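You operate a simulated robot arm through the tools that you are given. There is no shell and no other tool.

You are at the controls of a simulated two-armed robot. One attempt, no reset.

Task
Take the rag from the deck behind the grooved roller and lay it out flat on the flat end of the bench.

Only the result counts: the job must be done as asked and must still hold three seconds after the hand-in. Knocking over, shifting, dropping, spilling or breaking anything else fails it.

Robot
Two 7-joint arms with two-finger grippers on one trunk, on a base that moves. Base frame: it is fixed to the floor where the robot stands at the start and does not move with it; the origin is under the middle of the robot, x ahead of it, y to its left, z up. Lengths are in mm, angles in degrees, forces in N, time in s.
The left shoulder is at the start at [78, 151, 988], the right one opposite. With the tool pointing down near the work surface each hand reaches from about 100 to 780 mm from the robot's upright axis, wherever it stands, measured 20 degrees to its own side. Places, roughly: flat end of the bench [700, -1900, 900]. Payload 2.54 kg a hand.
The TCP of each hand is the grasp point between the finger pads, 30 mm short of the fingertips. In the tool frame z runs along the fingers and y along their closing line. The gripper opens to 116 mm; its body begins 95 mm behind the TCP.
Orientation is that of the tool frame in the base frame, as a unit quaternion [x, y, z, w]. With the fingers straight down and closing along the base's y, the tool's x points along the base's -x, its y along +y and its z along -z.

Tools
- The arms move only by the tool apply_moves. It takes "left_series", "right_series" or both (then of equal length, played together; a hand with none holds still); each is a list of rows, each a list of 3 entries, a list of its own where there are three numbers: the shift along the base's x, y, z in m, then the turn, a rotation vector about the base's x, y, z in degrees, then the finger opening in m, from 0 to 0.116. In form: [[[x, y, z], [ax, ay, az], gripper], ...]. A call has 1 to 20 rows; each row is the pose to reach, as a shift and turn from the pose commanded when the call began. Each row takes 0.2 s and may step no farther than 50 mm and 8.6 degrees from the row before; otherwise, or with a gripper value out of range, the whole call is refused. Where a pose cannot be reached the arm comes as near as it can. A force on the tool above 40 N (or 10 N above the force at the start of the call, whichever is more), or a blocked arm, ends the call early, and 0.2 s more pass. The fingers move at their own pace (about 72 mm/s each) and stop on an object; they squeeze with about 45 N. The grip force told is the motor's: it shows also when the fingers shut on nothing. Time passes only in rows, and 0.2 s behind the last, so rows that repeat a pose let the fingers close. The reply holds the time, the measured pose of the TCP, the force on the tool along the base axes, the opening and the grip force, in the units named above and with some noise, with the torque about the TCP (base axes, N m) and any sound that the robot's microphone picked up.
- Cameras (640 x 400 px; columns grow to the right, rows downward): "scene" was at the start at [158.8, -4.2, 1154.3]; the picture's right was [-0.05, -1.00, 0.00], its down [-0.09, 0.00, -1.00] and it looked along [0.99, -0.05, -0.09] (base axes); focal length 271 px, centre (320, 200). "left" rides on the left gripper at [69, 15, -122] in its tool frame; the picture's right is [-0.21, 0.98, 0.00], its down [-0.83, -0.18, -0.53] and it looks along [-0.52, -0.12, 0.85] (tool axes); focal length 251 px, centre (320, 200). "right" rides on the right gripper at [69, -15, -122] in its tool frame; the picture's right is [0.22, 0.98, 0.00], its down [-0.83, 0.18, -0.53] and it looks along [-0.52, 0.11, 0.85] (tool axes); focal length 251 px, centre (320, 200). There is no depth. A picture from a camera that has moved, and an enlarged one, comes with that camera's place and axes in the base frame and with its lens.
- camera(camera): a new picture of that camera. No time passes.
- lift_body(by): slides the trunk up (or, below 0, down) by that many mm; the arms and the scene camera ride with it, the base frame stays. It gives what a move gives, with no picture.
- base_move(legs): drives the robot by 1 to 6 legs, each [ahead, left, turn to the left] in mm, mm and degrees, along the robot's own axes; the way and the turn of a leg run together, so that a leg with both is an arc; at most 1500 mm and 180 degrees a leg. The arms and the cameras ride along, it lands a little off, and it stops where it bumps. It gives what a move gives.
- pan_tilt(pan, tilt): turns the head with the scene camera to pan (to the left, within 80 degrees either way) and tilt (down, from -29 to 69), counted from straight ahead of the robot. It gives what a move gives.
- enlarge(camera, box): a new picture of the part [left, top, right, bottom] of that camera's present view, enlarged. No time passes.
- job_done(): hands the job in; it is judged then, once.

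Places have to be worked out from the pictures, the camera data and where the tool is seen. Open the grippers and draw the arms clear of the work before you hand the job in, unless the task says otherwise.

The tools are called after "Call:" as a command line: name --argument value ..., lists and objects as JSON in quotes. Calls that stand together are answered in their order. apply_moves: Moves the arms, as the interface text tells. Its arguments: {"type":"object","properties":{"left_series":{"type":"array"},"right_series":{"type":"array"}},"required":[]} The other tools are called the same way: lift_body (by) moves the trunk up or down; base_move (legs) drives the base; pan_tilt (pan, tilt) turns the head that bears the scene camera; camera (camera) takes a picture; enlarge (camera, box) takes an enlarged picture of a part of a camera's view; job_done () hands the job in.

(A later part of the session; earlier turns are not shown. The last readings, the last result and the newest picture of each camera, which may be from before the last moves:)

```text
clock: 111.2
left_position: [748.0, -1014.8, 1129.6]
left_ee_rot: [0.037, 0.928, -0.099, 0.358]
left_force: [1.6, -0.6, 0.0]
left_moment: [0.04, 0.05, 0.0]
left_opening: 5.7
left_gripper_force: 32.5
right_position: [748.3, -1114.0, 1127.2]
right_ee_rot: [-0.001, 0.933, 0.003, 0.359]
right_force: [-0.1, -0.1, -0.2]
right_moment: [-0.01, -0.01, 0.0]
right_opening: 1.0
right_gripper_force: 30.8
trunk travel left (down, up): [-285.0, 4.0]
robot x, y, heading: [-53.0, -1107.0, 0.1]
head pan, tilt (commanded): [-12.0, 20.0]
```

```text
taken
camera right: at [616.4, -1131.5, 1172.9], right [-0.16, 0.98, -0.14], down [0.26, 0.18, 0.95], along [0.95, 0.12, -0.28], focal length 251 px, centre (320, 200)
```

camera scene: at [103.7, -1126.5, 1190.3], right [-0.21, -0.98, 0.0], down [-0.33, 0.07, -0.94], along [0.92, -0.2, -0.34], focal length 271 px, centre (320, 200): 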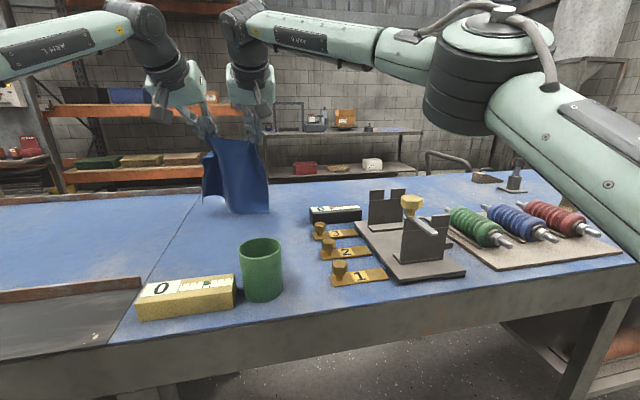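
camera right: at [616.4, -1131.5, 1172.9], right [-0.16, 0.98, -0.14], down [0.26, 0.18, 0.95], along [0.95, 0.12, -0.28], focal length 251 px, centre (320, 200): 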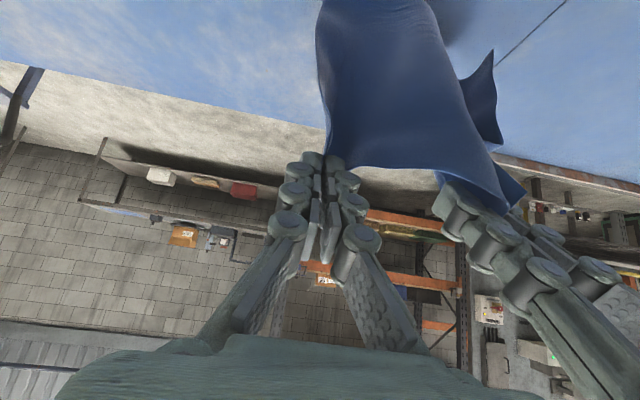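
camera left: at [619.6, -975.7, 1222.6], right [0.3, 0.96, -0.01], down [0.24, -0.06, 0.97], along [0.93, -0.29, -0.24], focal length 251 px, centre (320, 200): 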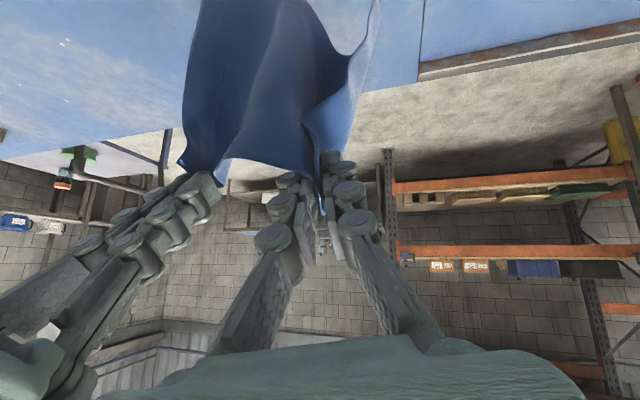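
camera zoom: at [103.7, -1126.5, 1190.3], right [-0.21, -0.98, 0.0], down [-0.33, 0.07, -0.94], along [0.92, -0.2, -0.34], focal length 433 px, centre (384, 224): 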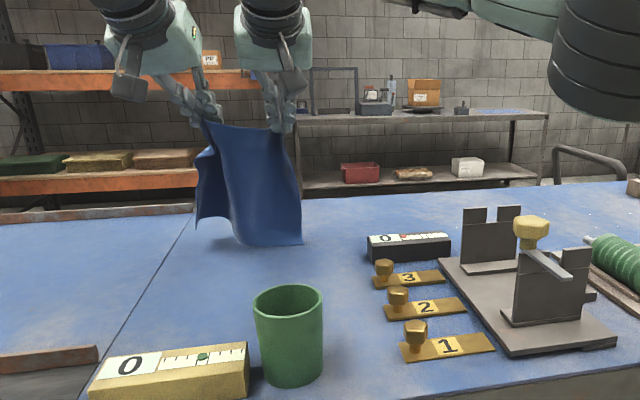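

The far edge is just about to touch. I now draw the hands back toward me while lowering along a slope, easing the tilt back, so the rag lays down far edge first — half of the path, then a look.

Call:
apply_moves --left_series '[[[-0.003, 0, -0.008], [0, 1, 0], 0], [[-0.008, 0, -0.016], [0, 3, 0], 0], [[-0.017, 0, -0.025], [0, 5, 0], 0], [[-0.027, 0, -0.034], [0, 7, 0], 0], [[-0.038, 0, -0.043], [0, 9, 0], 0], [[-0.049, 0, -0.052], [0, 11, 0], 0], [[-0.06, 0, -0.061], [0, 13, 0], 0], [[-0.071, 0, -0.07], [0, 15, 0], 0], [[-0.082, 0, -0.079], [0, 17, 0], 0], [[-0.093, 0, -0.088], [0, 19, 0], 0], [[-0.093, 0, -0.088], [0, 19, 0], 0]]' --right_series '[[[-0.003, 0, -0.008], [0, 1, 0], 0], [[-0.008, 0, -0.016], [0, 3, 0], 0], [[-0.017, 0, -0.025], [0, 5, 0], 0], [[-0.027, 0, -0.034], [0, 7, 0], 0], [[-0.038, 0, -0.043], [0, 9, 0], 0], [[-0.049, 0, -0.052], [0, 11, 0], 0], [[-0.06, 0, -0.061], [0, 13, 0], 0], [[-0.071, 0, -0.07], [0, 15, 0], 0], [[-0.082, 0, -0.079], [0, 17, 0], 0], [[-0.093, 0, -0.088], [0, 19, 0], 0], [[-0.093, 0, -0.088], [0, 19, 0], 0]]'

Call:
camera --camera "scene"

Call:
enlarge --camera "scene" --box '[120, 60, 440, 310]'

Call:
camera --camera "right"

Call:
camera --camera "left"

```text
clock: 113.7
left_position: [653.3, -1015.7, 1039.6]
left_ee_rot: [0.02, 0.974, -0.105, 0.199]
left_force: [0.6, 0.0, -0.4]
left_moment: [-0.02, -0.03, -0.04]
left_opening: 3.5
left_gripper_force: 31.1
right_position: [654.9, -1115.0, 1039.3]
right_ee_rot: [0.0, 0.98, 0.005, 0.199]
right_force: [-0.5, -0.3, 1.1]
right_moment: [-0.01, 0.0, -0.06]
right_opening: 1.1
right_gripper_force: 30.5
trunk travel left (down, up): [-285.0, 4.0]
robot x, y, heading: [-52.4, -1108.2, 0.0]
head pan, tilt (commanded): [-12.0, 20.0]
```

```text
taken
camera scene: at [103.7, -1126.6, 1190.3], right [-0.21, -0.98, 0.0], down [-0.33, 0.07, -0.94], along [0.92, -0.2, -0.34], focal length 271 px, centre (320, 200)
```

scene: 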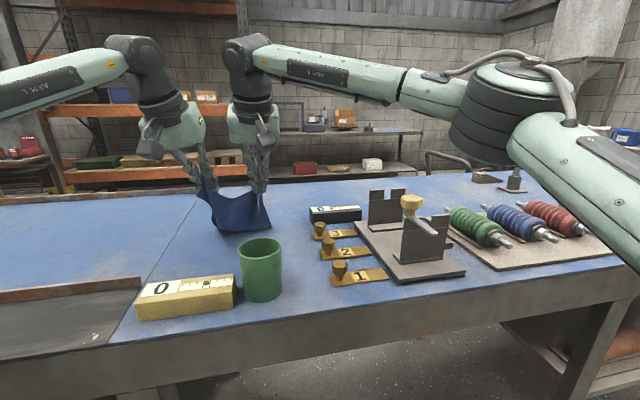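

```text
1.60 times, centred on (280, 185) of scene
camera zoom: at [103.7, -1126.6, 1190.3], right [-0.21, -0.98, 0.0], down [-0.33, 0.07, -0.94], along [0.92, -0.2, -0.34], focal length 433 px, centre (384, 224)
```

zoom: 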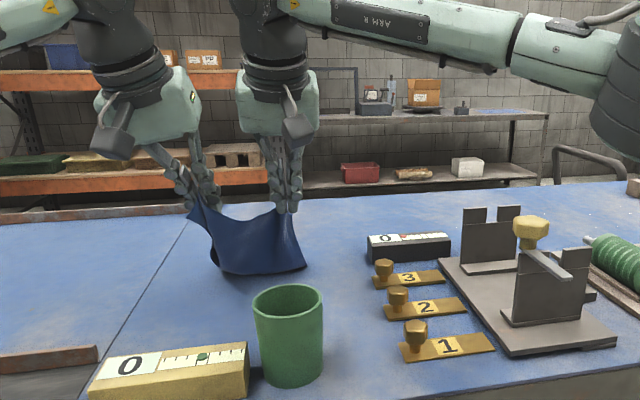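

```text
taken
camera right: at [544.7, -1132.0, 1126.0], right [-0.2, 0.98, -0.08], down [0.55, 0.18, 0.82], along [0.81, 0.12, -0.57], focal length 251 px, centre (320, 200)
```

right: 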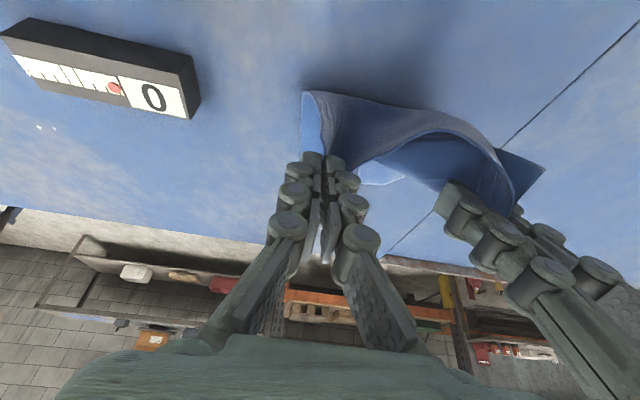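

```text
taken
camera left: at [545.3, -974.8, 1120.0], right [0.28, 0.96, -0.11], down [0.54, -0.06, 0.84], along [0.8, -0.29, -0.53], focal length 251 px, centre (320, 200)
```

left: 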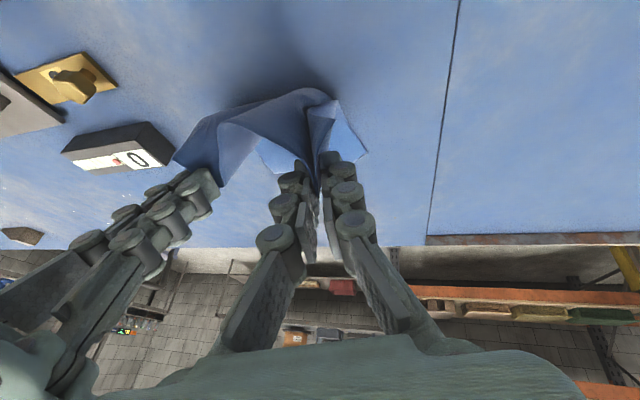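

The far part already lies on the table (contact line at x ≈ 691, far edge ≈ 765) with the rest still hanging. I continue drawing back and down to about 5 mm above the surface.

Call:
apply_moves --left_series '[[[-0.006, 0, -0.01], [0, 2, 0], 0], [[-0.014, 0, -0.02], [0, 4, 0], 0], [[-0.022, 0, -0.03], [0, 6, 0], 0], [[-0.031, 0, -0.04], [0, 8, 0], 0], [[-0.04, 0, -0.05], [0, 10, 0], 0], [[-0.049, 0, -0.06], [0, 12, 0], 0], [[-0.058, 0, -0.07], [0, 14, 0], 0], [[-0.067, 0, -0.078], [0, 16, 0], 0], [[-0.076, 0, -0.084], [0, 18, 0], 0], [[-0.078, 0, -0.086], [0, 19, 0], 0], [[-0.078, 0, -0.086], [0, 19, 0], 0]]' --right_series '[[[-0.006, 0, -0.01], [0, 2, 0], 0], [[-0.014, 0, -0.02], [0, 4, 0], 0], [[-0.022, 0, -0.03], [0, 6, 0], 0], [[-0.031, 0, -0.04], [0, 8, 0], 0], [[-0.04, 0, -0.05], [0, 10, 0], 0], [[-0.049, 0, -0.06], [0, 12, 0], 0], [[-0.058, 0, -0.07], [0, 14, 0], 0], [[-0.067, 0, -0.078], [0, 16, 0], 0], [[-0.076, 0, -0.084], [0, 18, 0], 0], [[-0.078, 0, -0.086], [0, 19, 0], 0], [[-0.078, 0, -0.086], [0, 19, 0], 0]]'

Call:
camera --camera "scene"

Call:
enlarge --camera "scene" --box '[120, 110, 376, 310]'

Call:
camera --camera "right"

Call:
camera --camera "left"

```text
clock: 116.0
left_position: [576.4, -1015.7, 954.4]
left_ee_rot: [0.003, 0.994, -0.106, 0.035]
left_force: [-0.9, 1.4, 5.4]
left_moment: [-0.13, -0.03, 0.01]
left_opening: 0.5
left_gripper_force: 29.2
right_position: [576.7, -1116.6, 954.7]
right_ee_rot: [0.0, 0.999, 0.004, 0.036]
right_force: [1.3, -0.9, 2.2]
right_moment: [0.02, 0.0, 0.04]
right_opening: 1.1
right_gripper_force: 30.3
trunk travel left (down, up): [-285.0, 4.0]
robot x, y, heading: [-55.1, -1108.4, -0.1]
head pan, tilt (commanded): [-12.0, 20.0]
```

```text
taken
camera scene: at [103.4, -1126.7, 1190.3], right [-0.21, -0.98, 0.0], down [-0.33, 0.07, -0.94], along [0.92, -0.2, -0.34], focal length 271 px, centre (320, 200)
```

scene: 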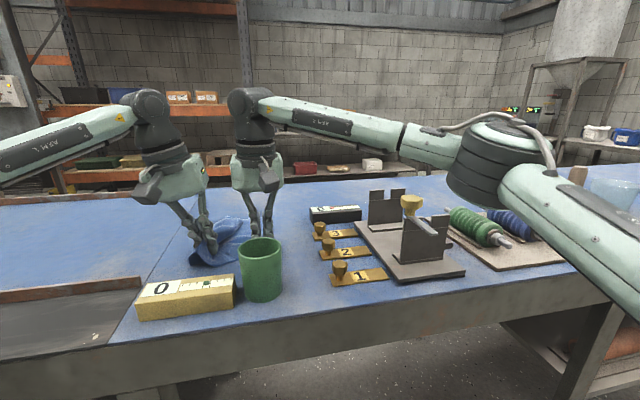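

```text
2.00 times, centred on (248, 210) of scene
camera zoom: at [103.4, -1126.7, 1190.3], right [-0.21, -0.98, 0.0], down [-0.33, 0.07, -0.94], along [0.92, -0.2, -0.34], focal length 542 px, centre (464, 180)
```

zoom: 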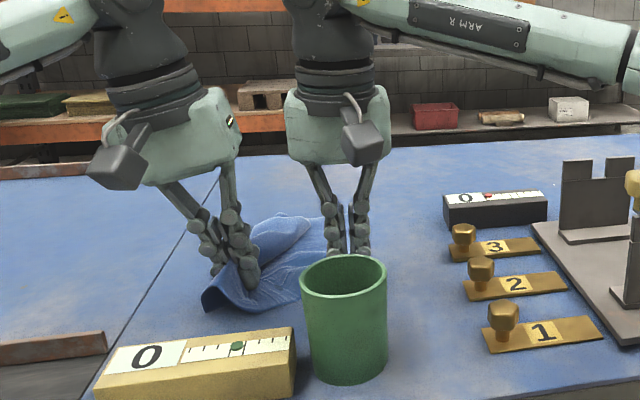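

```text
taken
camera right: at [500.3, -1132.1, 1071.9], right [-0.21, 0.98, -0.01], down [0.79, 0.18, 0.59], along [0.58, 0.12, -0.81], focal length 251 px, centre (320, 200)
```

right: 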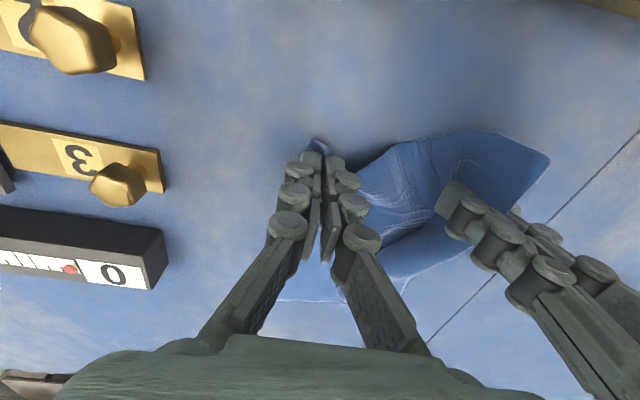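

```text
taken
camera left: at [499.7, -974.4, 1064.5], right [0.23, 0.96, -0.19], down [0.78, -0.06, 0.62], along [0.58, -0.29, -0.76], focal length 251 px, centre (320, 200)
```

left: 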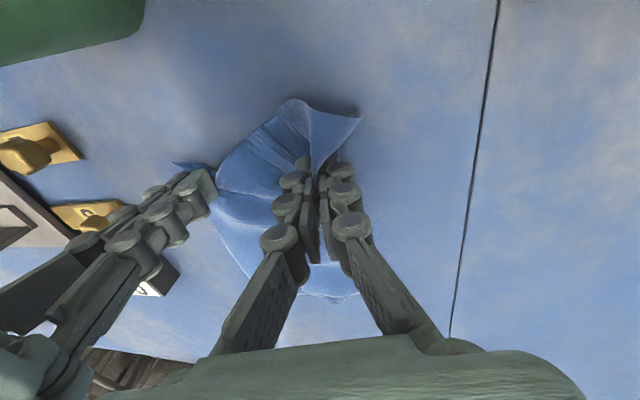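

The rag is down but gathered between the hands. I lower to touch, open both grippers a little to let the folds relax, and look at how it lies.

Call:
apply_moves --left_series '[[[0, 0, -0.003], [0, 0, 0], 0], [[0, 0, -0.005], [0, 0, 0], 0], [[0, 0, -0.005], [0, 0, 0], 0.01], [[0, 0, -0.004], [0, 0, 0], 0.025], [[0, 0, -0.003], [0, 0, 0], 0.04], [[0, 0, 0], [0, 0, 0], 0.04], [[0, 0, 0.015], [0, 0, 0], 0.04], [[0, 0, 0.04], [0, 0, 0], 0.04], [[0, 0, 0.065], [0, 0, 0], 0.04], [[0, 0, 0.09], [0, 0, 0], 0.04]]' --right_series '[[[0, 0, -0.003], [0, 0, 0], 0], [[0, 0, -0.005], [0, 0, 0], 0], [[0, 0, -0.005], [0, 0, 0], 0.01], [[0, 0, -0.004], [0, 0, 0], 0.025], [[0, 0, -0.003], [0, 0, 0], 0.04], [[0, 0, 0], [0, 0, 0], 0.04], [[0, 0, 0.015], [0, 0, 0], 0.04], [[0, 0, 0.04], [0, 0, 0], 0.04], [[0, 0, 0.065], [0, 0, 0], 0.04], [[0, 0, 0.09], [0, 0, 0], 0.04]]'

Call:
camera --camera "right"

Call:
camera --camera "left"

Call:
enlarge --camera "scene" --box '[120, 110, 376, 310]'

```text
clock: 118.2
left_position: [576.5, -1014.9, 1044.8]
left_ee_rot: [0.003, 0.994, -0.106, 0.037]
left_force: [-0.5, 0.1, 0.2]
left_moment: [-0.03, -0.02, -0.01]
left_opening: 39.9
left_gripper_force: 0.1
right_position: [576.6, -1115.1, 1043.9]
right_ee_rot: [-0.001, 0.999, 0.003, 0.034]
right_force: [0.2, 0.6, -0.7]
right_moment: [0.02, -0.05, 0.01]
right_opening: 40.0
right_gripper_force: 0.0
trunk travel left (down, up): [-285.0, 4.0]
robot x, y, heading: [-52.2, -1111.7, -0.2]
head pan, tilt (commanded): [-12.0, 20.0]
```

```text
taken
camera right: at [500.6, -1131.8, 1162.2], right [-0.21, 0.98, -0.01], down [0.79, 0.18, 0.59], along [0.58, 0.12, -0.81], focal length 251 px, centre (320, 200)
```

right: 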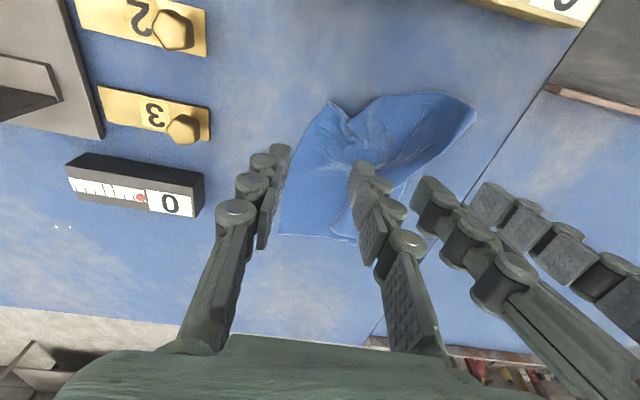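

```text
taken
camera left: at [499.0, -974.4, 1155.7], right [0.23, 0.96, -0.19], down [0.78, -0.06, 0.62], along [0.58, -0.29, -0.76], focal length 251 px, centre (320, 200)
```

left: 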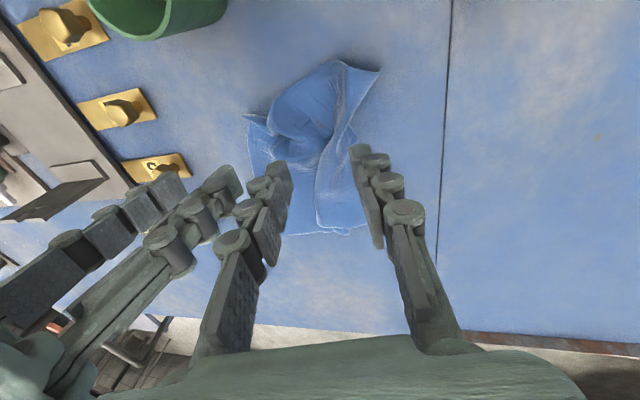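

```text
2.00 times, centred on (248, 210) of scene
camera zoom: at [103.4, -1126.6, 1190.3], right [-0.21, -0.98, 0.0], down [-0.33, 0.07, -0.94], along [0.92, -0.2, -0.34], focal length 542 px, centre (464, 180)
```

zoom: 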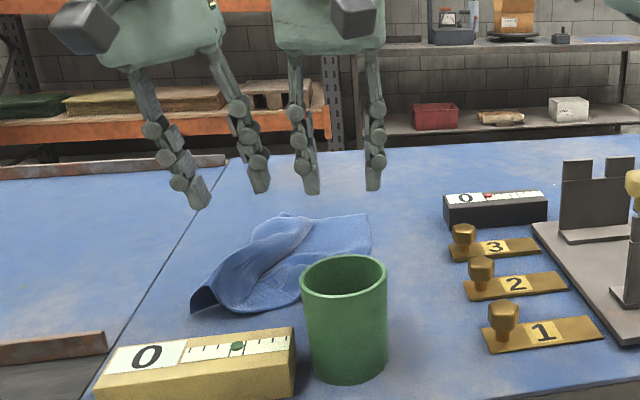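

The rag lies on the patch but its left side is rolled over. I raise the hands out of the way and take enlarged views to see the folds.

Call:
apply_moves --left_series '[[[-0.01, 0.01, 0.02], [0, 0, 0], 0.04], [[-0.02, 0.03, 0.05], [0, 0, 0], 0.04], [[-0.03, 0.05, 0.08], [0, 0, 0], 0.04], [[-0.04, 0.07, 0.11], [0, 0, 0], 0.04], [[-0.05, 0.09, 0.13], [0, 0, 0], 0.04], [[-0.06, 0.11, 0.13], [0, 0, 0], 0.04]]' --right_series '[[[-0.01, 0, 0.02], [0, 1, 0], 0.04], [[-0.02, 0, 0.05], [0, 2, 0], 0.04], [[-0.03, 0, 0.08], [0, 3, 0], 0.04], [[-0.04, 0, 0.11], [0, 4, 0], 0.04], [[-0.05, 0, 0.14], [0, 4, 0], 0.04], [[-0.05, 0, 0.15], [0, 4, 0], 0.04]]'

Call:
camera --camera "right"

Call:
enlarge --camera "right" --box '[220, 60, 460, 210]'

Call:
enlarge --camera "left" --box '[120, 30, 360, 180]'

Call:
enlarge --camera "scene" --box '[190, 190, 330, 290]'

```text
clock: 119.7
left_position: [515.9, -905.0, 1173.7]
left_ee_rot: [0.002, 0.994, -0.106, 0.035]
left_force: [0.7, 0.2, -0.8]
left_moment: [0.0, 0.02, -0.01]
left_opening: 40.1
left_gripper_force: 0.0
right_position: [526.2, -1114.2, 1193.9]
right_ee_rot: [0.0, 1.0, 0.003, 0.0]
right_force: [0.2, -0.6, 0.3]
right_moment: [-0.02, 0.03, 0.02]
right_opening: 40.1
right_gripper_force: 0.1
trunk travel left (down, up): [-285.0, 4.0]
robot x, y, heading: [-56.2, -1106.1, 0.0]
head pan, tilt (commanded): [-12.0, 20.0]
```

```text
taken
camera right: at [459.1, -1130.6, 1317.4], right [-0.21, 0.98, 0.01], down [0.83, 0.18, 0.53], along [0.52, 0.12, -0.84], focal length 251 px, centre (320, 200)
```

right: 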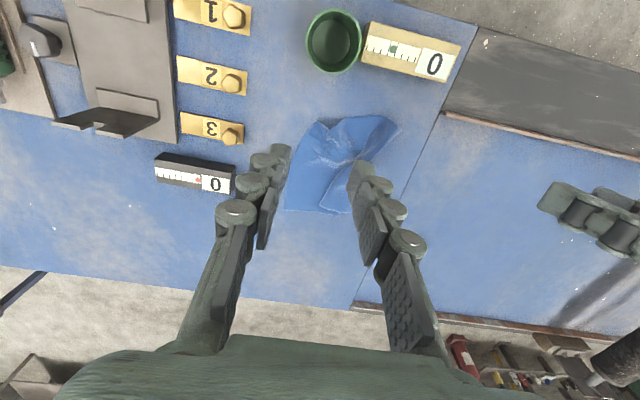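

```text
2.67 times, centred on (340, 135) of right
camera zoom: at [459.1, -1130.6, 1317.4], right [-0.21, 0.98, 0.01], down [0.83, 0.18, 0.53], along [0.52, 0.12, -0.84], focal length 670 px, centre (267, 373)
```

zoom: 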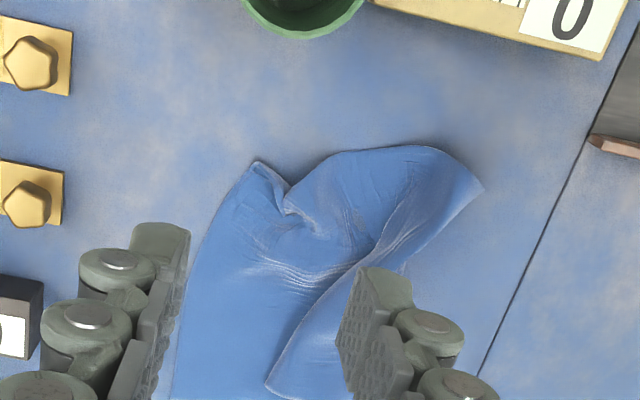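

```text
2.67 times, centred on (240, 105) of left
camera zoom: at [439.5, -863.7, 1285.3], right [0.23, 0.96, -0.19], down [0.78, -0.06, 0.62], along [0.58, -0.29, -0.76], focal length 670 px, centre (533, 453)
```

zoom: 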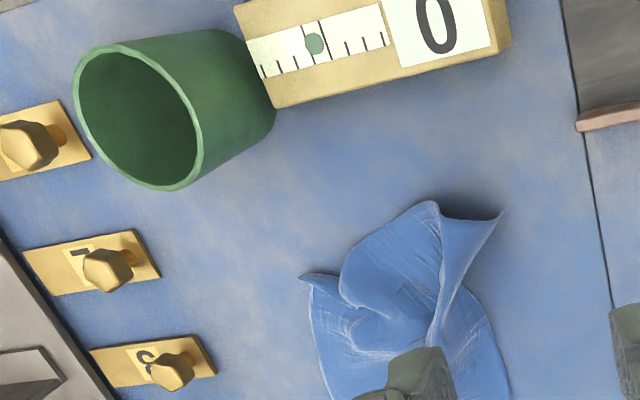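

```text
4.00 times, centred on (260, 240) of scene
camera zoom: at [103.9, -1126.0, 1190.2], right [-0.21, -0.98, 0.0], down [-0.33, 0.07, -0.94], along [0.92, -0.2, -0.34], focal length 1083 px, centre (560, 40)
```

zoom: 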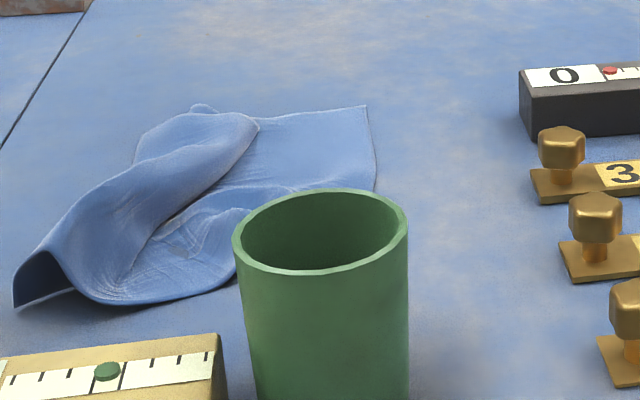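

The left part of the rag is rolled over itself. I move the right camera more directly above the rag to understand the layers before unfolding.

Call:
apply_moves --right_series '[[[0.02, 0.005, -0.015], [0, 0, 0], 0.04], [[0.04, 0.01, -0.03], [0, 0, 0], 0.04], [[0.06, 0.015, -0.05], [0, 0, 0], 0.04], [[0.08, 0.02, -0.07], [0, 0, 0], 0.04], [[0.1, 0.024, -0.084], [0, 0, 0], 0.04], [[0.1, 0.024, -0.084], [0, 0, 0], 0.04]]'

Call:
enlarge --camera "right" --box '[200, 0, 520, 200]'

Call:
camera --camera "right"

```text
clock: 121.0
left_position: [516.7, -905.6, 1174.2]
left_ee_rot: [0.003, 0.994, -0.106, 0.036]
left_force: [0.2, 0.7, -0.5]
left_moment: [-0.03, -0.04, -0.02]
left_opening: 40.3
left_gripper_force: 0.1
right_position: [606.2, -1096.5, 1109.1]
right_ee_rot: [0.0, 1.0, 0.003, 0.0]
right_force: [-0.2, 0.2, 0.0]
right_moment: [0.0, 0.01, -0.01]
right_opening: 40.0
right_gripper_force: 0.1
right hand out of reach, approached as far as the arm can: row 4, 5, 6
trunk travel left (down, up): [-285.0, 4.0]
robot x, y, heading: [-53.4, -1106.8, 0.0]
head pan, tilt (commanded): [-12.0, 20.0]
```

```text
2.00 times, centred on (360, 100) of right
camera zoom: at [538.8, -1113.6, 1232.2], right [-0.21, 0.98, 0.01], down [0.83, 0.18, 0.54], along [0.52, 0.12, -0.84], focal length 503 px, centre (240, 400)
```

zoom: 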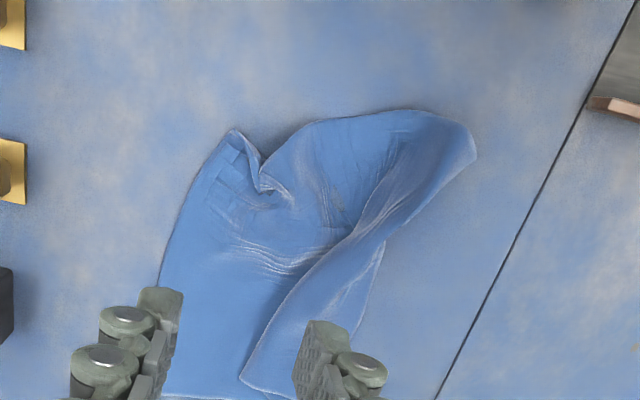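

```text
taken
camera right: at [538.8, -1113.6, 1232.2], right [-0.21, 0.98, 0.01], down [0.83, 0.18, 0.54], along [0.52, 0.12, -0.84], focal length 251 px, centre (320, 200)
```

right: 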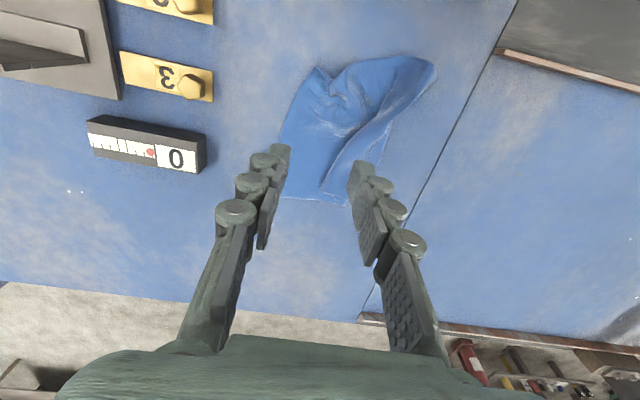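

The near-left corner is at about [543, −979], but the far-left corner has flopped over onto the rag at about [714, −1073], with the fold along y ≈ −1005. I'll pin the right part with the closed right fingers and unroll the flopped corner by pressing and dragging it left; first I bring both hands, closed and leaning apart, to just above those points.

Call:
apply_moves --left_series '[[[0.015, -0.012, -0.018], [-1, -1.5, 0], 0], [[0.03, -0.024, -0.036], [-2, -3, 0], 0], [[0.045, -0.036, -0.054], [-3, -4.5, 0], 0], [[0.06, -0.048, -0.072], [-4, -6, 0], 0], [[0.075, -0.06, -0.09], [-5, -7.5, 0], 0], [[0.09, -0.072, -0.108], [-6, -9, 0], 0], [[0.105, -0.084, -0.126], [-7, -10.5, 0], 0], [[0.12, -0.096, -0.144], [-8, -12, 0], 0], [[0.135, -0.108, -0.162], [-9, -13.5, 0], 0], [[0.15, -0.12, -0.18], [-10, -15, 0], 0], [[0.165, -0.132, -0.195], [-10, -16, 0], 0], [[0.178, -0.145, -0.205], [-10, -16, 0], 0], [[0.178, -0.145, -0.205], [-10, -16, 0], 0]]' --right_series '[[[0, -0.003, -0.012], [1.5, 0, 0], 0], [[0, -0.006, -0.024], [3, 0, 0], 0], [[0, -0.009, -0.036], [4.5, 0, 0], 0], [[0.005, -0.012, -0.048], [6, 0, 0], 0], [[0.01, -0.015, -0.06], [7.5, 0, 0], 0], [[0.015, -0.018, -0.072], [9, 0, 0], 0], [[0.02, -0.021, -0.084], [10.5, 0, 0], 0], [[0.025, -0.024, -0.096], [12, 0, 0], 0], [[0.03, -0.027, -0.11], [13.5, 0, 0], 0], [[0.034, -0.029, -0.124], [15, 0, 0], 0], [[0.034, -0.029, -0.136], [15, 0, 0], 0], [[0.034, -0.029, -0.145], [15, 0, 0], 0], [[0.034, -0.029, -0.145], [15, 0, 0], 0]]'

Call:
camera --camera "left"

Call:
camera --camera "right"

Call:
enlarge --camera "scene" --box '[160, 150, 352, 300]'

```text
clock: 123.8
left_position: [693.9, -1049.6, 970.2]
left_ee_rot: [0.014, 0.966, -0.191, 0.174]
left_force: [0.1, 0.1, 0.4]
left_moment: [-0.01, 0.01, -0.02]
left_opening: 0.2
left_gripper_force: 28.9
right_position: [639.6, -1126.1, 965.2]
right_ee_rot: [0.001, 0.991, 0.133, 0.0]
right_force: [-1.1, 0.1, -0.4]
right_moment: [0.04, -0.03, -0.02]
right_opening: 0.0
right_gripper_force: 28.6
right hand out of reach, approached as far as the arm can: row 1, 2, 3, 4, 5, 6, 7, 8, 9, 10
trunk travel left (down, up): [-285.0, 4.0]
robot x, y, heading: [-53.1, -1107.5, -0.1]
head pan, tilt (commanded): [-12.0, 20.0]
```

```text
taken
camera left: at [591.1, -992.2, 1046.7], right [0.29, 0.91, -0.28], down [0.58, 0.06, 0.81], along [0.76, -0.4, -0.51], focal length 251 px, centre (320, 200)
```

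left: 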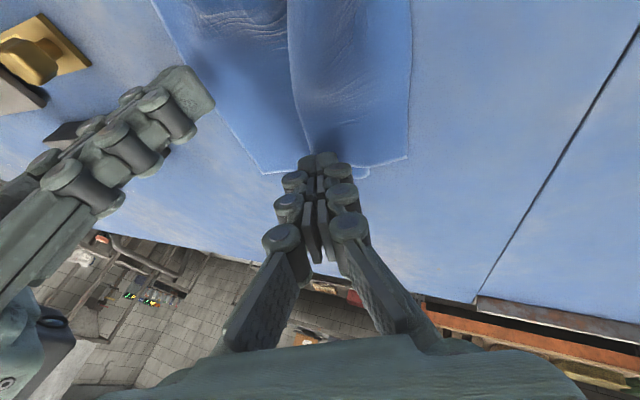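

```text
taken
camera right: at [571.9, -1173.4, 1079.7], right [-0.21, 0.94, 0.26], down [0.83, 0.03, 0.56], along [0.52, 0.33, -0.78], focal length 251 px, centre (320, 200)
```

right: 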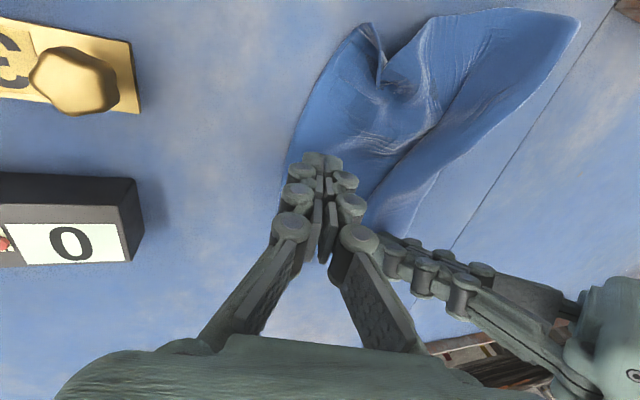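

```text
2.67 times, centred on (256, 225) of scene
camera zoom: at [103.2, -1126.1, 1190.4], right [-0.21, -0.98, 0.0], down [-0.33, 0.07, -0.94], along [0.92, -0.2, -0.34], focal length 722 px, centre (491, 133)
```

zoom: 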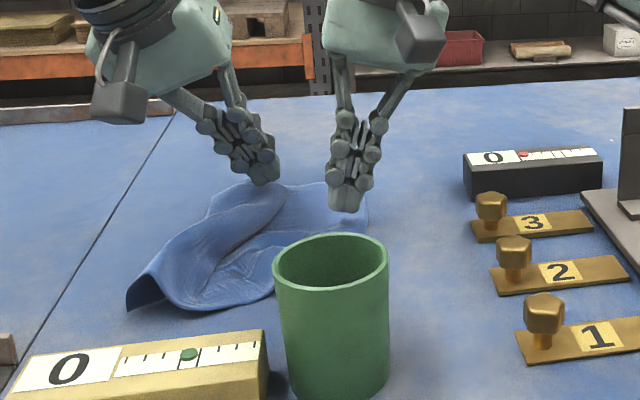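

The free far-left corner of the top layer lies at about [711, −1081], just under the left fingertips, and the right fingertips are over the lower layer at [640, −1118]. I lower both until they press lightly.

Call:
apply_moves --left_series '[[[0, 0, -0.008], [0, 0, 0], 0], [[0, 0, -0.014], [0, 0, 0], 0], [[0, 0, -0.019], [0, 0, 0], 0], [[0, 0, -0.022], [0, 0, 0], 0], [[0, 0, -0.024], [0, 0, 0], 0]]' --right_series '[[[0, 0, -0.008], [0, 0, 0], 0], [[0, 0, -0.014], [0, 0, 0], 0], [[0, 0, -0.017], [0, 0, 0], 0], [[0, 0, -0.019], [0, 0, 0], 0], [[0, 0, -0.021], [0, 0, 0], 0]]'

```text
clock: 125.0
left_position: [692.7, -1049.8, 951.7]
left_ee_rot: [0.014, 0.965, -0.192, 0.179]
left_force: [4.1, 2.7, 22.3]
left_moment: [0.02, -0.16, 0.0]
left_opening: 0.0
left_gripper_force: 27.9
right_position: [637.4, -1125.9, 947.9]
right_ee_rot: [0.001, 0.991, 0.137, 0.004]
right_force: [4.3, -1.5, 19.6]
right_moment: [-0.06, -0.06, 0.02]
right_opening: 0.0
right_gripper_force: 28.5
trunk travel left (down, up): [-285.0, 4.0]
robot x, y, heading: [-55.3, -1107.8, -0.2]
head pan, tilt (commanded): [-12.0, 20.0]
```

Both press at about 20 N. I ease the left a little and drag it slowly 40 mm to the left while the right pins the lower layer.

Call:
apply_moves --left_series '[[[0, 0, 0.002], [0, 0, 0], 0], [[0, 0.008, 0.002], [0, 0, 0], 0], [[0, 0.016, 0.002], [0, 0, 0], 0], [[0, 0.024, 0.002], [0, 0, 0], 0], [[0, 0.032, 0.002], [0, 0, 0], 0], [[0, 0.04, 0.002], [0, 0, 0], 0]]'

Call:
camera --camera "left"

Call:
camera --camera "right"

Call:
enlarge --camera "scene" --box '[160, 150, 352, 300]'

```text
clock: 126.5
left_position: [691.2, -1011.8, 952.3]
left_ee_rot: [0.015, 0.965, -0.191, 0.178]
left_force: [0.1, -7.9, 20.4]
left_moment: [-0.27, 0.05, -0.04]
left_opening: 0.3
left_gripper_force: 29.0
right_position: [636.3, -1126.6, 949.5]
right_ee_rot: [0.0, 0.991, 0.136, 0.003]
right_force: [5.4, 3.6, 28.0]
right_moment: [0.04, -0.02, 0.08]
right_opening: 0.0
right_gripper_force: 28.2
trunk travel left (down, up): [-285.0, 4.0]
robot x, y, heading: [-55.1, -1111.3, -0.1]
head pan, tilt (commanded): [-12.0, 20.0]
```

```text
taken
camera left: at [587.2, -954.3, 1028.4], right [0.3, 0.91, -0.28], down [0.58, 0.06, 0.81], along [0.76, -0.4, -0.51], focal length 251 px, centre (320, 200)
```

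left: 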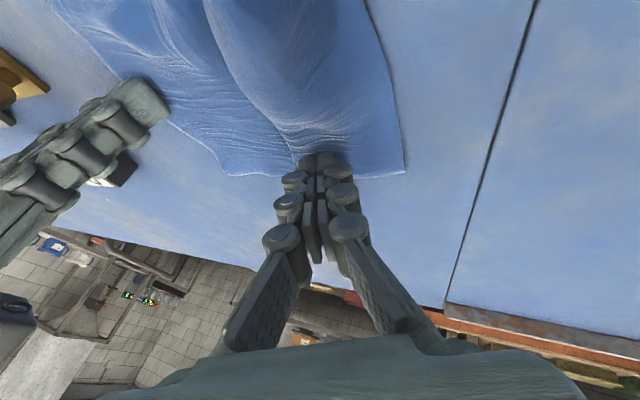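

```text
taken
camera right: at [568.4, -1173.8, 1063.0], right [-0.22, 0.94, 0.26], down [0.82, 0.03, 0.57], along [0.53, 0.34, -0.78], focal length 251 px, centre (320, 200)
```

right: 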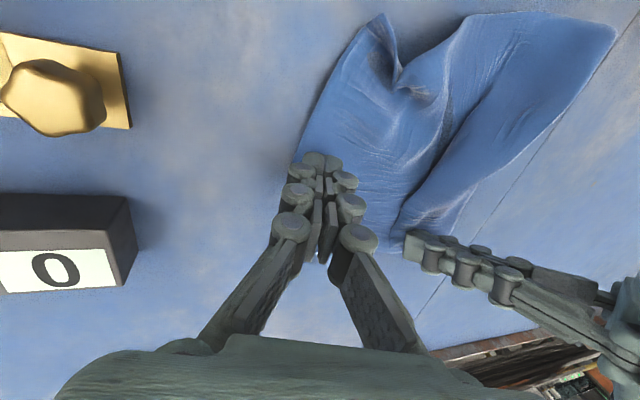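

```text
2.67 times, centred on (256, 225) of scene
camera zoom: at [99.5, -1127.4, 1191.1], right [-0.21, -0.98, 0.0], down [-0.33, 0.07, -0.94], along [0.92, -0.2, -0.34], focal length 722 px, centre (491, 133)
```

zoom: 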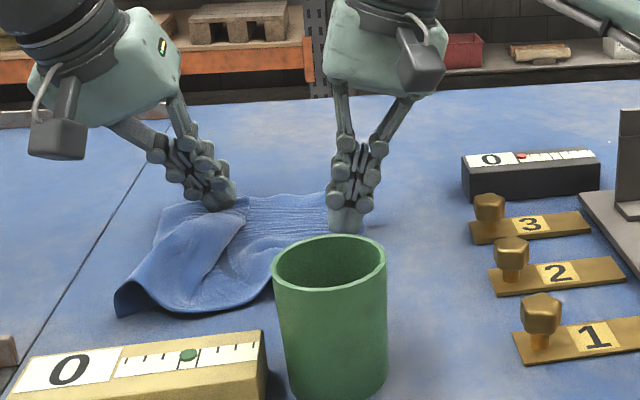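

The left part slid over by 40 mm and the lower layer is now being stretched against the right pin. I keep dragging left to roll the corner out.

Call:
apply_moves --left_series '[[[0, 0.008, 0.001], [0, 0, 0], 0], [[0, 0.016, 0.001], [0, 0, 0], 0], [[0, 0.024, 0.001], [0, 0, 0], 0], [[0, 0.032, 0.001], [0, 0, 0], 0], [[0, 0.04, 0.001], [0, 0, 0], 0], [[0, 0.048, 0.001], [0, 0, 0], 0], [[0, 0.054, 0.001], [0, 0, 0], 0]]'

Call:
camera --camera "left"

Call:
camera --camera "right"

Call:
enlarge --camera "scene" --box '[160, 150, 352, 300]'

```text
clock: 128.1
left_position: [691.5, -957.3, 950.3]
left_ee_rot: [0.014, 0.966, -0.19, 0.175]
left_force: [0.8, -2.6, 11.4]
left_moment: [-0.09, 0.01, 0.0]
left_opening: 0.0
left_gripper_force: 28.4
right_position: [637.2, -1125.7, 949.2]
right_ee_rot: [-0.001, 0.991, 0.136, 0.003]
right_force: [-0.9, 0.8, 28.8]
right_moment: [0.0, 0.12, -0.05]
right_opening: 0.0
right_gripper_force: 29.2
trunk travel left (down, up): [-285.0, 4.0]
robot x, y, heading: [-52.8, -1105.5, 0.0]
head pan, tilt (commanded): [-12.0, 20.0]
```

```text
taken
camera left: at [587.8, -899.1, 1027.8], right [0.29, 0.91, -0.28], down [0.58, 0.06, 0.81], along [0.76, -0.4, -0.51], focal length 251 px, centre (320, 200)
```

left: 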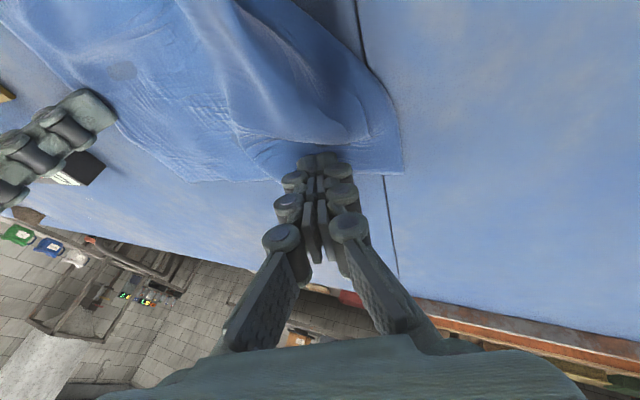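

```text
taken
camera right: at [568.5, -1173.6, 1063.0], right [-0.22, 0.94, 0.26], down [0.82, 0.03, 0.57], along [0.53, 0.34, -0.78], focal length 251 px, centre (320, 200)
```

right: 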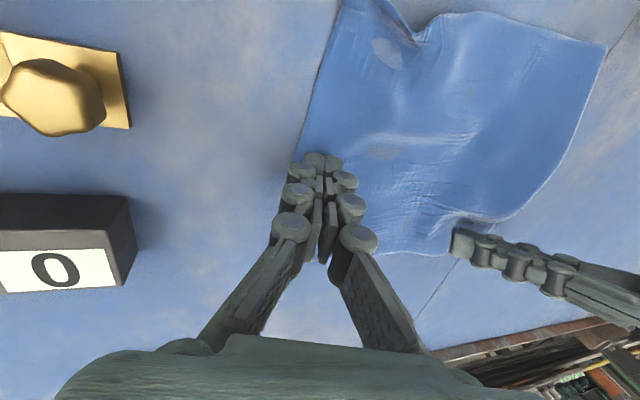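

```text
2.67 times, centred on (256, 225) of scene
camera zoom: at [99.7, -1127.0, 1191.0], right [-0.21, -0.98, 0.0], down [-0.33, 0.07, -0.94], along [0.92, -0.2, -0.34], focal length 722 px, centre (491, 133)
```

zoom: 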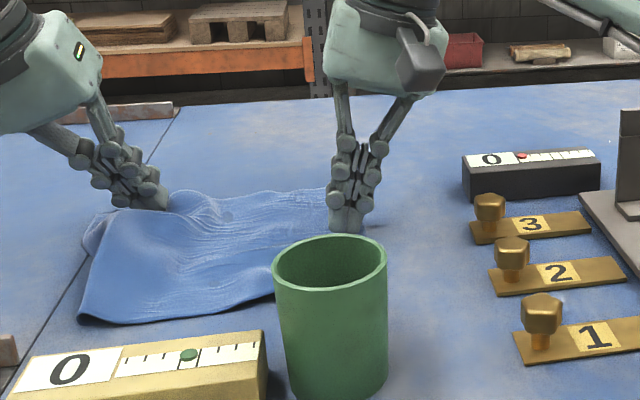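

The rag has unrolled almost fully — it is now close to a rectangle, though its far-left corner is about at y −918, on the seam. I lift both hands straight up and look from above.

Call:
apply_moves --left_series '[[[0, 0, 0.01], [0, 0, 0], 0], [[0, 0, 0.03], [0, 0, 0], 0], [[0, 0.01, 0.06], [0, 0, 0], 0], [[-0.02, 0.03, 0.09], [0, 2, 0], 0], [[-0.04, 0.05, 0.12], [0, 4, 0], 0], [[-0.06, 0.07, 0.15], [0, 6, 0], 0], [[-0.08, 0.09, 0.18], [0, 8, 0], 0]]' --right_series '[[[0, 0, 0.01], [0, 0, 0], 0], [[0, 0, 0.03], [-2, 0, 0], 0], [[-0.01, 0.005, 0.06], [-5, 0, 0], 0], [[-0.02, 0.01, 0.09], [-8, 0, 0], 0], [[-0.035, 0.02, 0.12], [-11, 0, 0], 0], [[-0.05, 0.03, 0.15], [-15, 0, 0], 0], [[-0.06, 0.04, 0.18], [-15, 0, 0], 0]]'

Call:
camera --camera "right"

Call:
camera --camera "left"

Call:
enlarge --camera "scene" --box '[160, 150, 352, 300]'

```text
clock: 129.7
left_position: [612.7, -866.6, 1130.3]
left_ee_rot: [0.0, 0.976, -0.19, 0.107]
left_force: [0.1, -0.2, -0.2]
left_moment: [0.04, -0.01, 0.0]
left_opening: 0.2
left_gripper_force: 28.3
right_position: [578.1, -1085.0, 1125.7]
right_ee_rot: [0.001, 1.0, 0.002, 0.001]
right_force: [-0.5, -0.3, 0.2]
right_moment: [-0.02, -0.03, -0.01]
right_opening: 0.0
right_gripper_force: 28.6
trunk travel left (down, up): [-285.0, 4.0]
robot x, y, heading: [-51.5, -1107.5, 0.2]
head pan, tilt (commanded): [-12.0, 20.0]
```

```text
taken
camera right: at [509.5, -1102.1, 1247.6], right [-0.21, 0.98, 0.01], down [0.83, 0.18, 0.54], along [0.52, 0.12, -0.84], focal length 251 px, centre (320, 200)
```

right: 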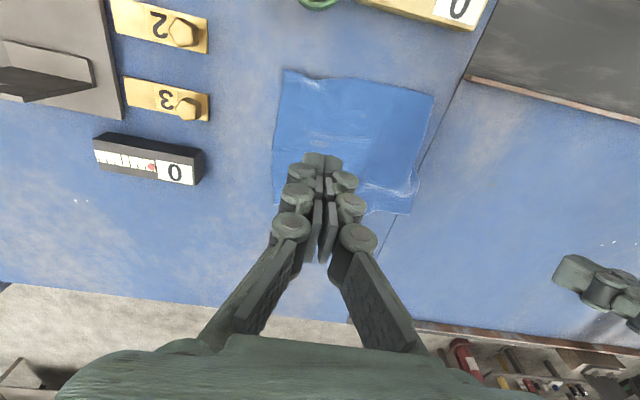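

```text
taken
camera left: at [520.3, -809.0, 1219.4], right [0.25, 0.91, -0.32], down [0.69, 0.06, 0.72], along [0.68, -0.4, -0.61], focal length 251 px, centre (320, 200)
```

left: 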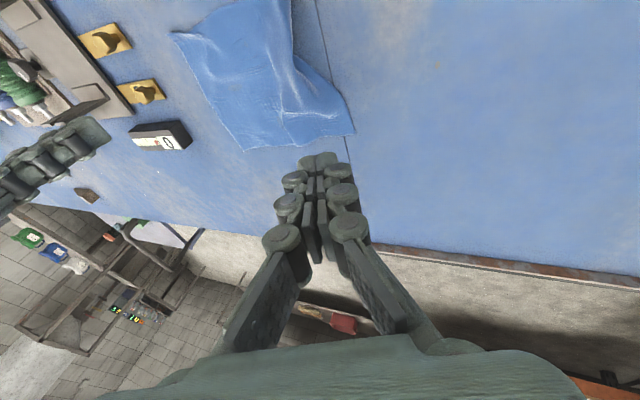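

```text
2.67 times, centred on (256, 225) of scene
camera zoom: at [102.8, -1126.4, 1190.4], right [-0.21, -0.98, 0.0], down [-0.33, 0.07, -0.94], along [0.92, -0.2, -0.34], focal length 722 px, centre (491, 133)
```

zoom: 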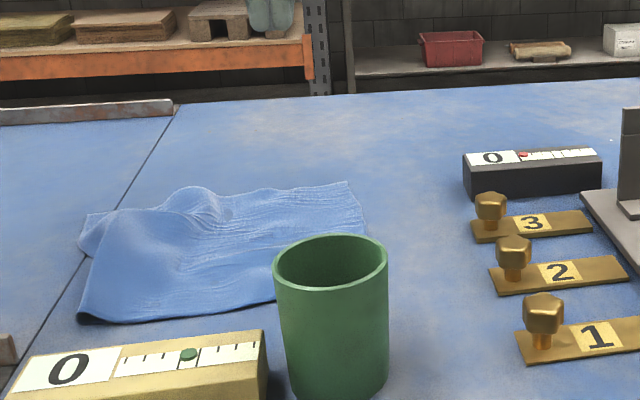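

The rag is now nearly flat: corners about [547, −1139], [535, −952], [707, −912] and [735, −1135]. It lies ~40 mm too far left, so I set the closed right fingers near its right edge and drag the whole rag to the right.

Call:
apply_moves --right_series '[[[0.005, -0.005, -0.02], [0, 0, 0], 0], [[0.01, -0.01, -0.04], [0, 0, 0], 0], [[0.018, -0.015, -0.06], [0, 0, 0], 0], [[0.028, -0.02, -0.08], [0, 0, 0], 0], [[0.04, -0.025, -0.1], [0, 0, 0], 0], [[0.052, -0.03, -0.12], [0, 0, 0], 0], [[0.062, -0.03, -0.14], [0, 0, 0], 0], [[0.064, -0.03, -0.158], [0, 0, 0], 0], [[0.064, -0.03, -0.168], [0, 0, 0], 0], [[0.064, -0.03, -0.174], [0, 0, 0], 0], [[0.064, -0.03, -0.178], [0, 0, 0], 0]]'

Call:
camera --camera "right"

```text
clock: 132.1
left_position: [613.0, -867.1, 1128.0]
left_ee_rot: [0.0, 0.976, -0.191, 0.106]
left_force: [0.0, 0.5, -0.5]
left_moment: [-0.02, 0.01, -0.03]
left_opening: 0.1
left_gripper_force: 28.5
right_position: [643.9, -1116.4, 948.9]
right_ee_rot: [0.001, 1.0, 0.004, 0.002]
right_force: [2.0, -0.1, 12.5]
right_moment: [-0.09, -0.04, 0.02]
right_opening: 0.0
right_gripper_force: 28.7
trunk travel left (down, up): [-285.0, 4.0]
robot x, y, heading: [-55.3, -1111.0, -0.0]
head pan, tilt (commanded): [-12.0, 20.0]
```

```text
taken
camera right: at [575.5, -1132.6, 1071.0], right [-0.21, 0.98, 0.01], down [0.82, 0.18, 0.54], along [0.53, 0.12, -0.84], focal length 251 px, centre (320, 200)
```

right: 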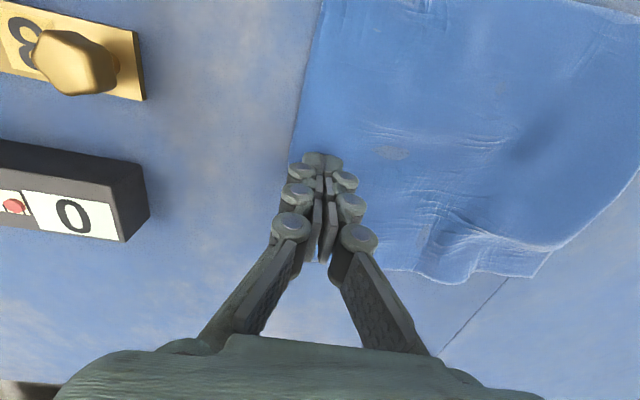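

Pressing 12 N right at the edge. I drag 45 mm to the right, slowly.

Call:
apply_moves --right_series '[[[0, -0.006, 0], [0, 0, 0], 0], [[0, -0.013, 0], [0, 0, 0], 0], [[0, -0.02, 0], [0, 0, 0], 0], [[0, -0.027, 0], [0, 0, 0], 0], [[0, -0.034, 0], [0, 0, 0], 0], [[0, -0.04, 0], [0, 0, 0], 0], [[0, -0.045, 0], [0, 0, 0], 0], [[0, -0.045, 0], [0, 0, 0], 0]]'

Call:
camera --camera "right"

Call:
camera --camera "left"

Call:
enlarge --camera "scene" --box '[160, 150, 352, 300]'

```text
clock: 133.8
left_position: [611.4, -867.0, 1128.6]
left_ee_rot: [0.002, 0.976, -0.192, 0.106]
left_force: [-0.4, -0.1, 0.2]
left_moment: [-0.01, 0.01, 0.01]
left_opening: 0.0
left_gripper_force: 28.2
right_position: [642.1, -1160.6, 948.4]
right_ee_rot: [0.0, 1.0, 0.004, 0.002]
right_force: [0.1, 6.0, 23.6]
right_moment: [0.01, 0.1, -0.05]
right_opening: 0.0
right_gripper_force: 28.5
trunk travel left (down, up): [-285.0, 4.0]
robot x, y, heading: [-51.1, -1107.5, -0.2]
head pan, tilt (commanded): [-12.0, 20.0]
```

```text
taken
camera right: at [573.8, -1176.4, 1070.9], right [-0.21, 0.98, 0.01], down [0.82, 0.18, 0.54], along [0.53, 0.12, -0.84], focal length 251 px, centre (320, 200)
```

right: 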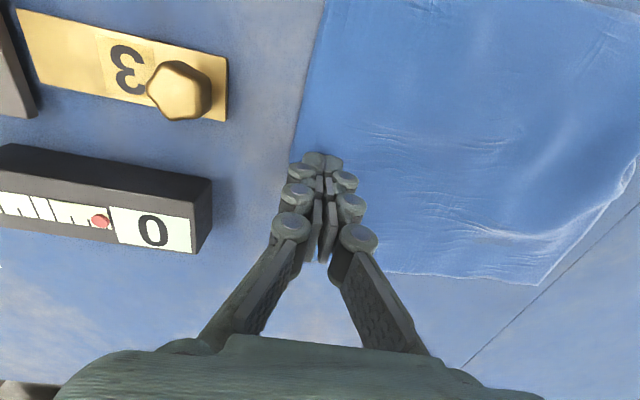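

```text
taken
camera left: at [519.5, -808.8, 1219.5], right [0.25, 0.91, -0.32], down [0.69, 0.06, 0.72], along [0.68, -0.4, -0.61], focal length 251 px, centre (320, 200)
```

left: 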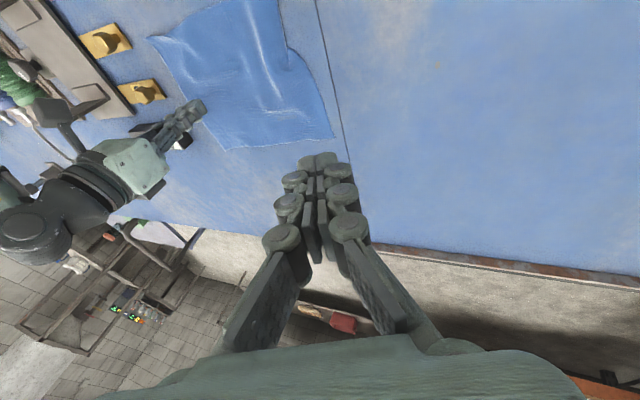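

```text
2.67 times, centred on (256, 225) of scene
camera zoom: at [101.6, -1125.8, 1190.7], right [-0.21, -0.98, 0.0], down [-0.33, 0.07, -0.94], along [0.92, -0.2, -0.34], focal length 722 px, centre (491, 133)
```

zoom: 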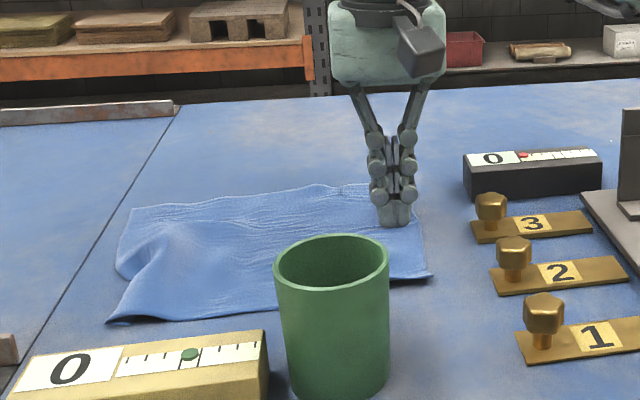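

The drag straightened it a lot: corners now about [547, −1184], [540, −969], [714, −947] and [734, −1178], with one small ridge left near y −1004. Keeping the right pressed as an anchor, I bring the left fingers down near the far-left corner to pull it out a little.

Call:
apply_moves --left_series '[[[0.01, -0.01, -0.018], [0, 0, 0], 0], [[0.02, -0.02, -0.036], [0, 0, 0], 0], [[0.03, -0.03, -0.054], [0, 0, 0], 0], [[0.04, -0.04, -0.072], [0, 0, 0], 0], [[0.05, -0.05, -0.09], [0, 0, 0], 0], [[0.06, -0.06, -0.108], [0, 0, 0], 0], [[0.07, -0.075, -0.126], [0, 0, 0], 0], [[0.078, -0.088, -0.144], [0, 0, 0], 0], [[0.08, -0.09, -0.16], [0, 0, 0], 0], [[0.08, -0.09, -0.17], [0, 0, 0], 0], [[0.08, -0.09, -0.178], [0, 0, 0], 0], [[0.08, -0.09, -0.182], [0, 0, 0], 0]]'

Call:
camera --camera "left"

Call:
camera --camera "right"

```text
clock: 136.4
left_position: [692.4, -955.5, 950.2]
left_ee_rot: [0.0, 0.975, -0.193, 0.109]
left_force: [0.6, 2.6, 10.7]
left_moment: [0.0, 0.0, 0.0]
left_opening: 0.1
left_gripper_force: 28.7
right_position: [641.4, -1159.4, 948.5]
right_ee_rot: [0.0, 1.0, 0.004, 0.003]
right_force: [2.3, 4.7, 20.5]
right_moment: [0.04, 0.01, -0.02]
right_opening: 0.3
right_gripper_force: 29.2
trunk travel left (down, up): [-285.0, 4.0]
robot x, y, heading: [-52.1, -1110.2, -0.3]
head pan, tilt (commanded): [-12.0, 20.0]
```

```text
taken
camera left: at [600.8, -897.8, 1040.5], right [0.25, 0.91, -0.32], down [0.68, 0.07, 0.73], along [0.68, -0.4, -0.61], focal length 251 px, centre (320, 200)
```

left: 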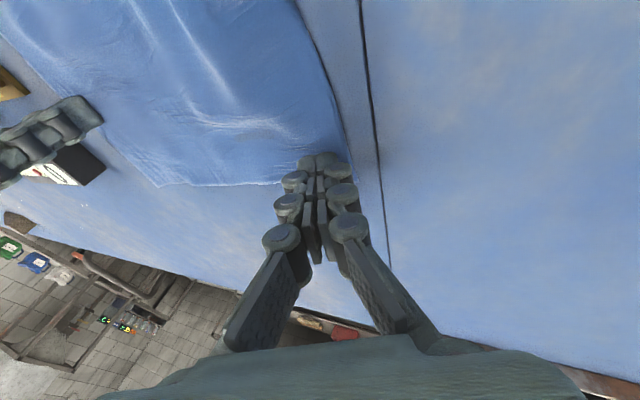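

```text
taken
camera right: at [573.5, -1176.6, 1070.9], right [-0.21, 0.98, 0.01], down [0.82, 0.18, 0.54], along [0.53, 0.12, -0.84], focal length 251 px, centre (320, 200)
```

right: 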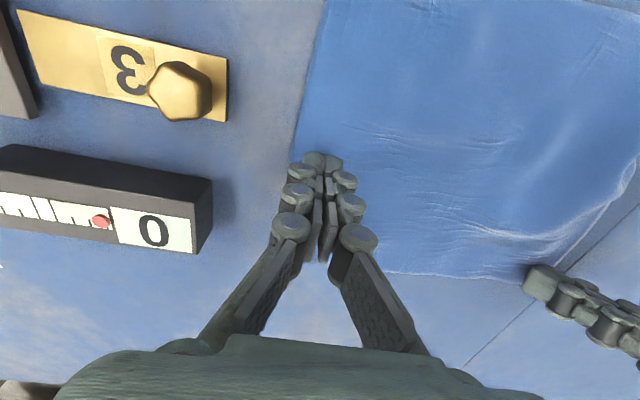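

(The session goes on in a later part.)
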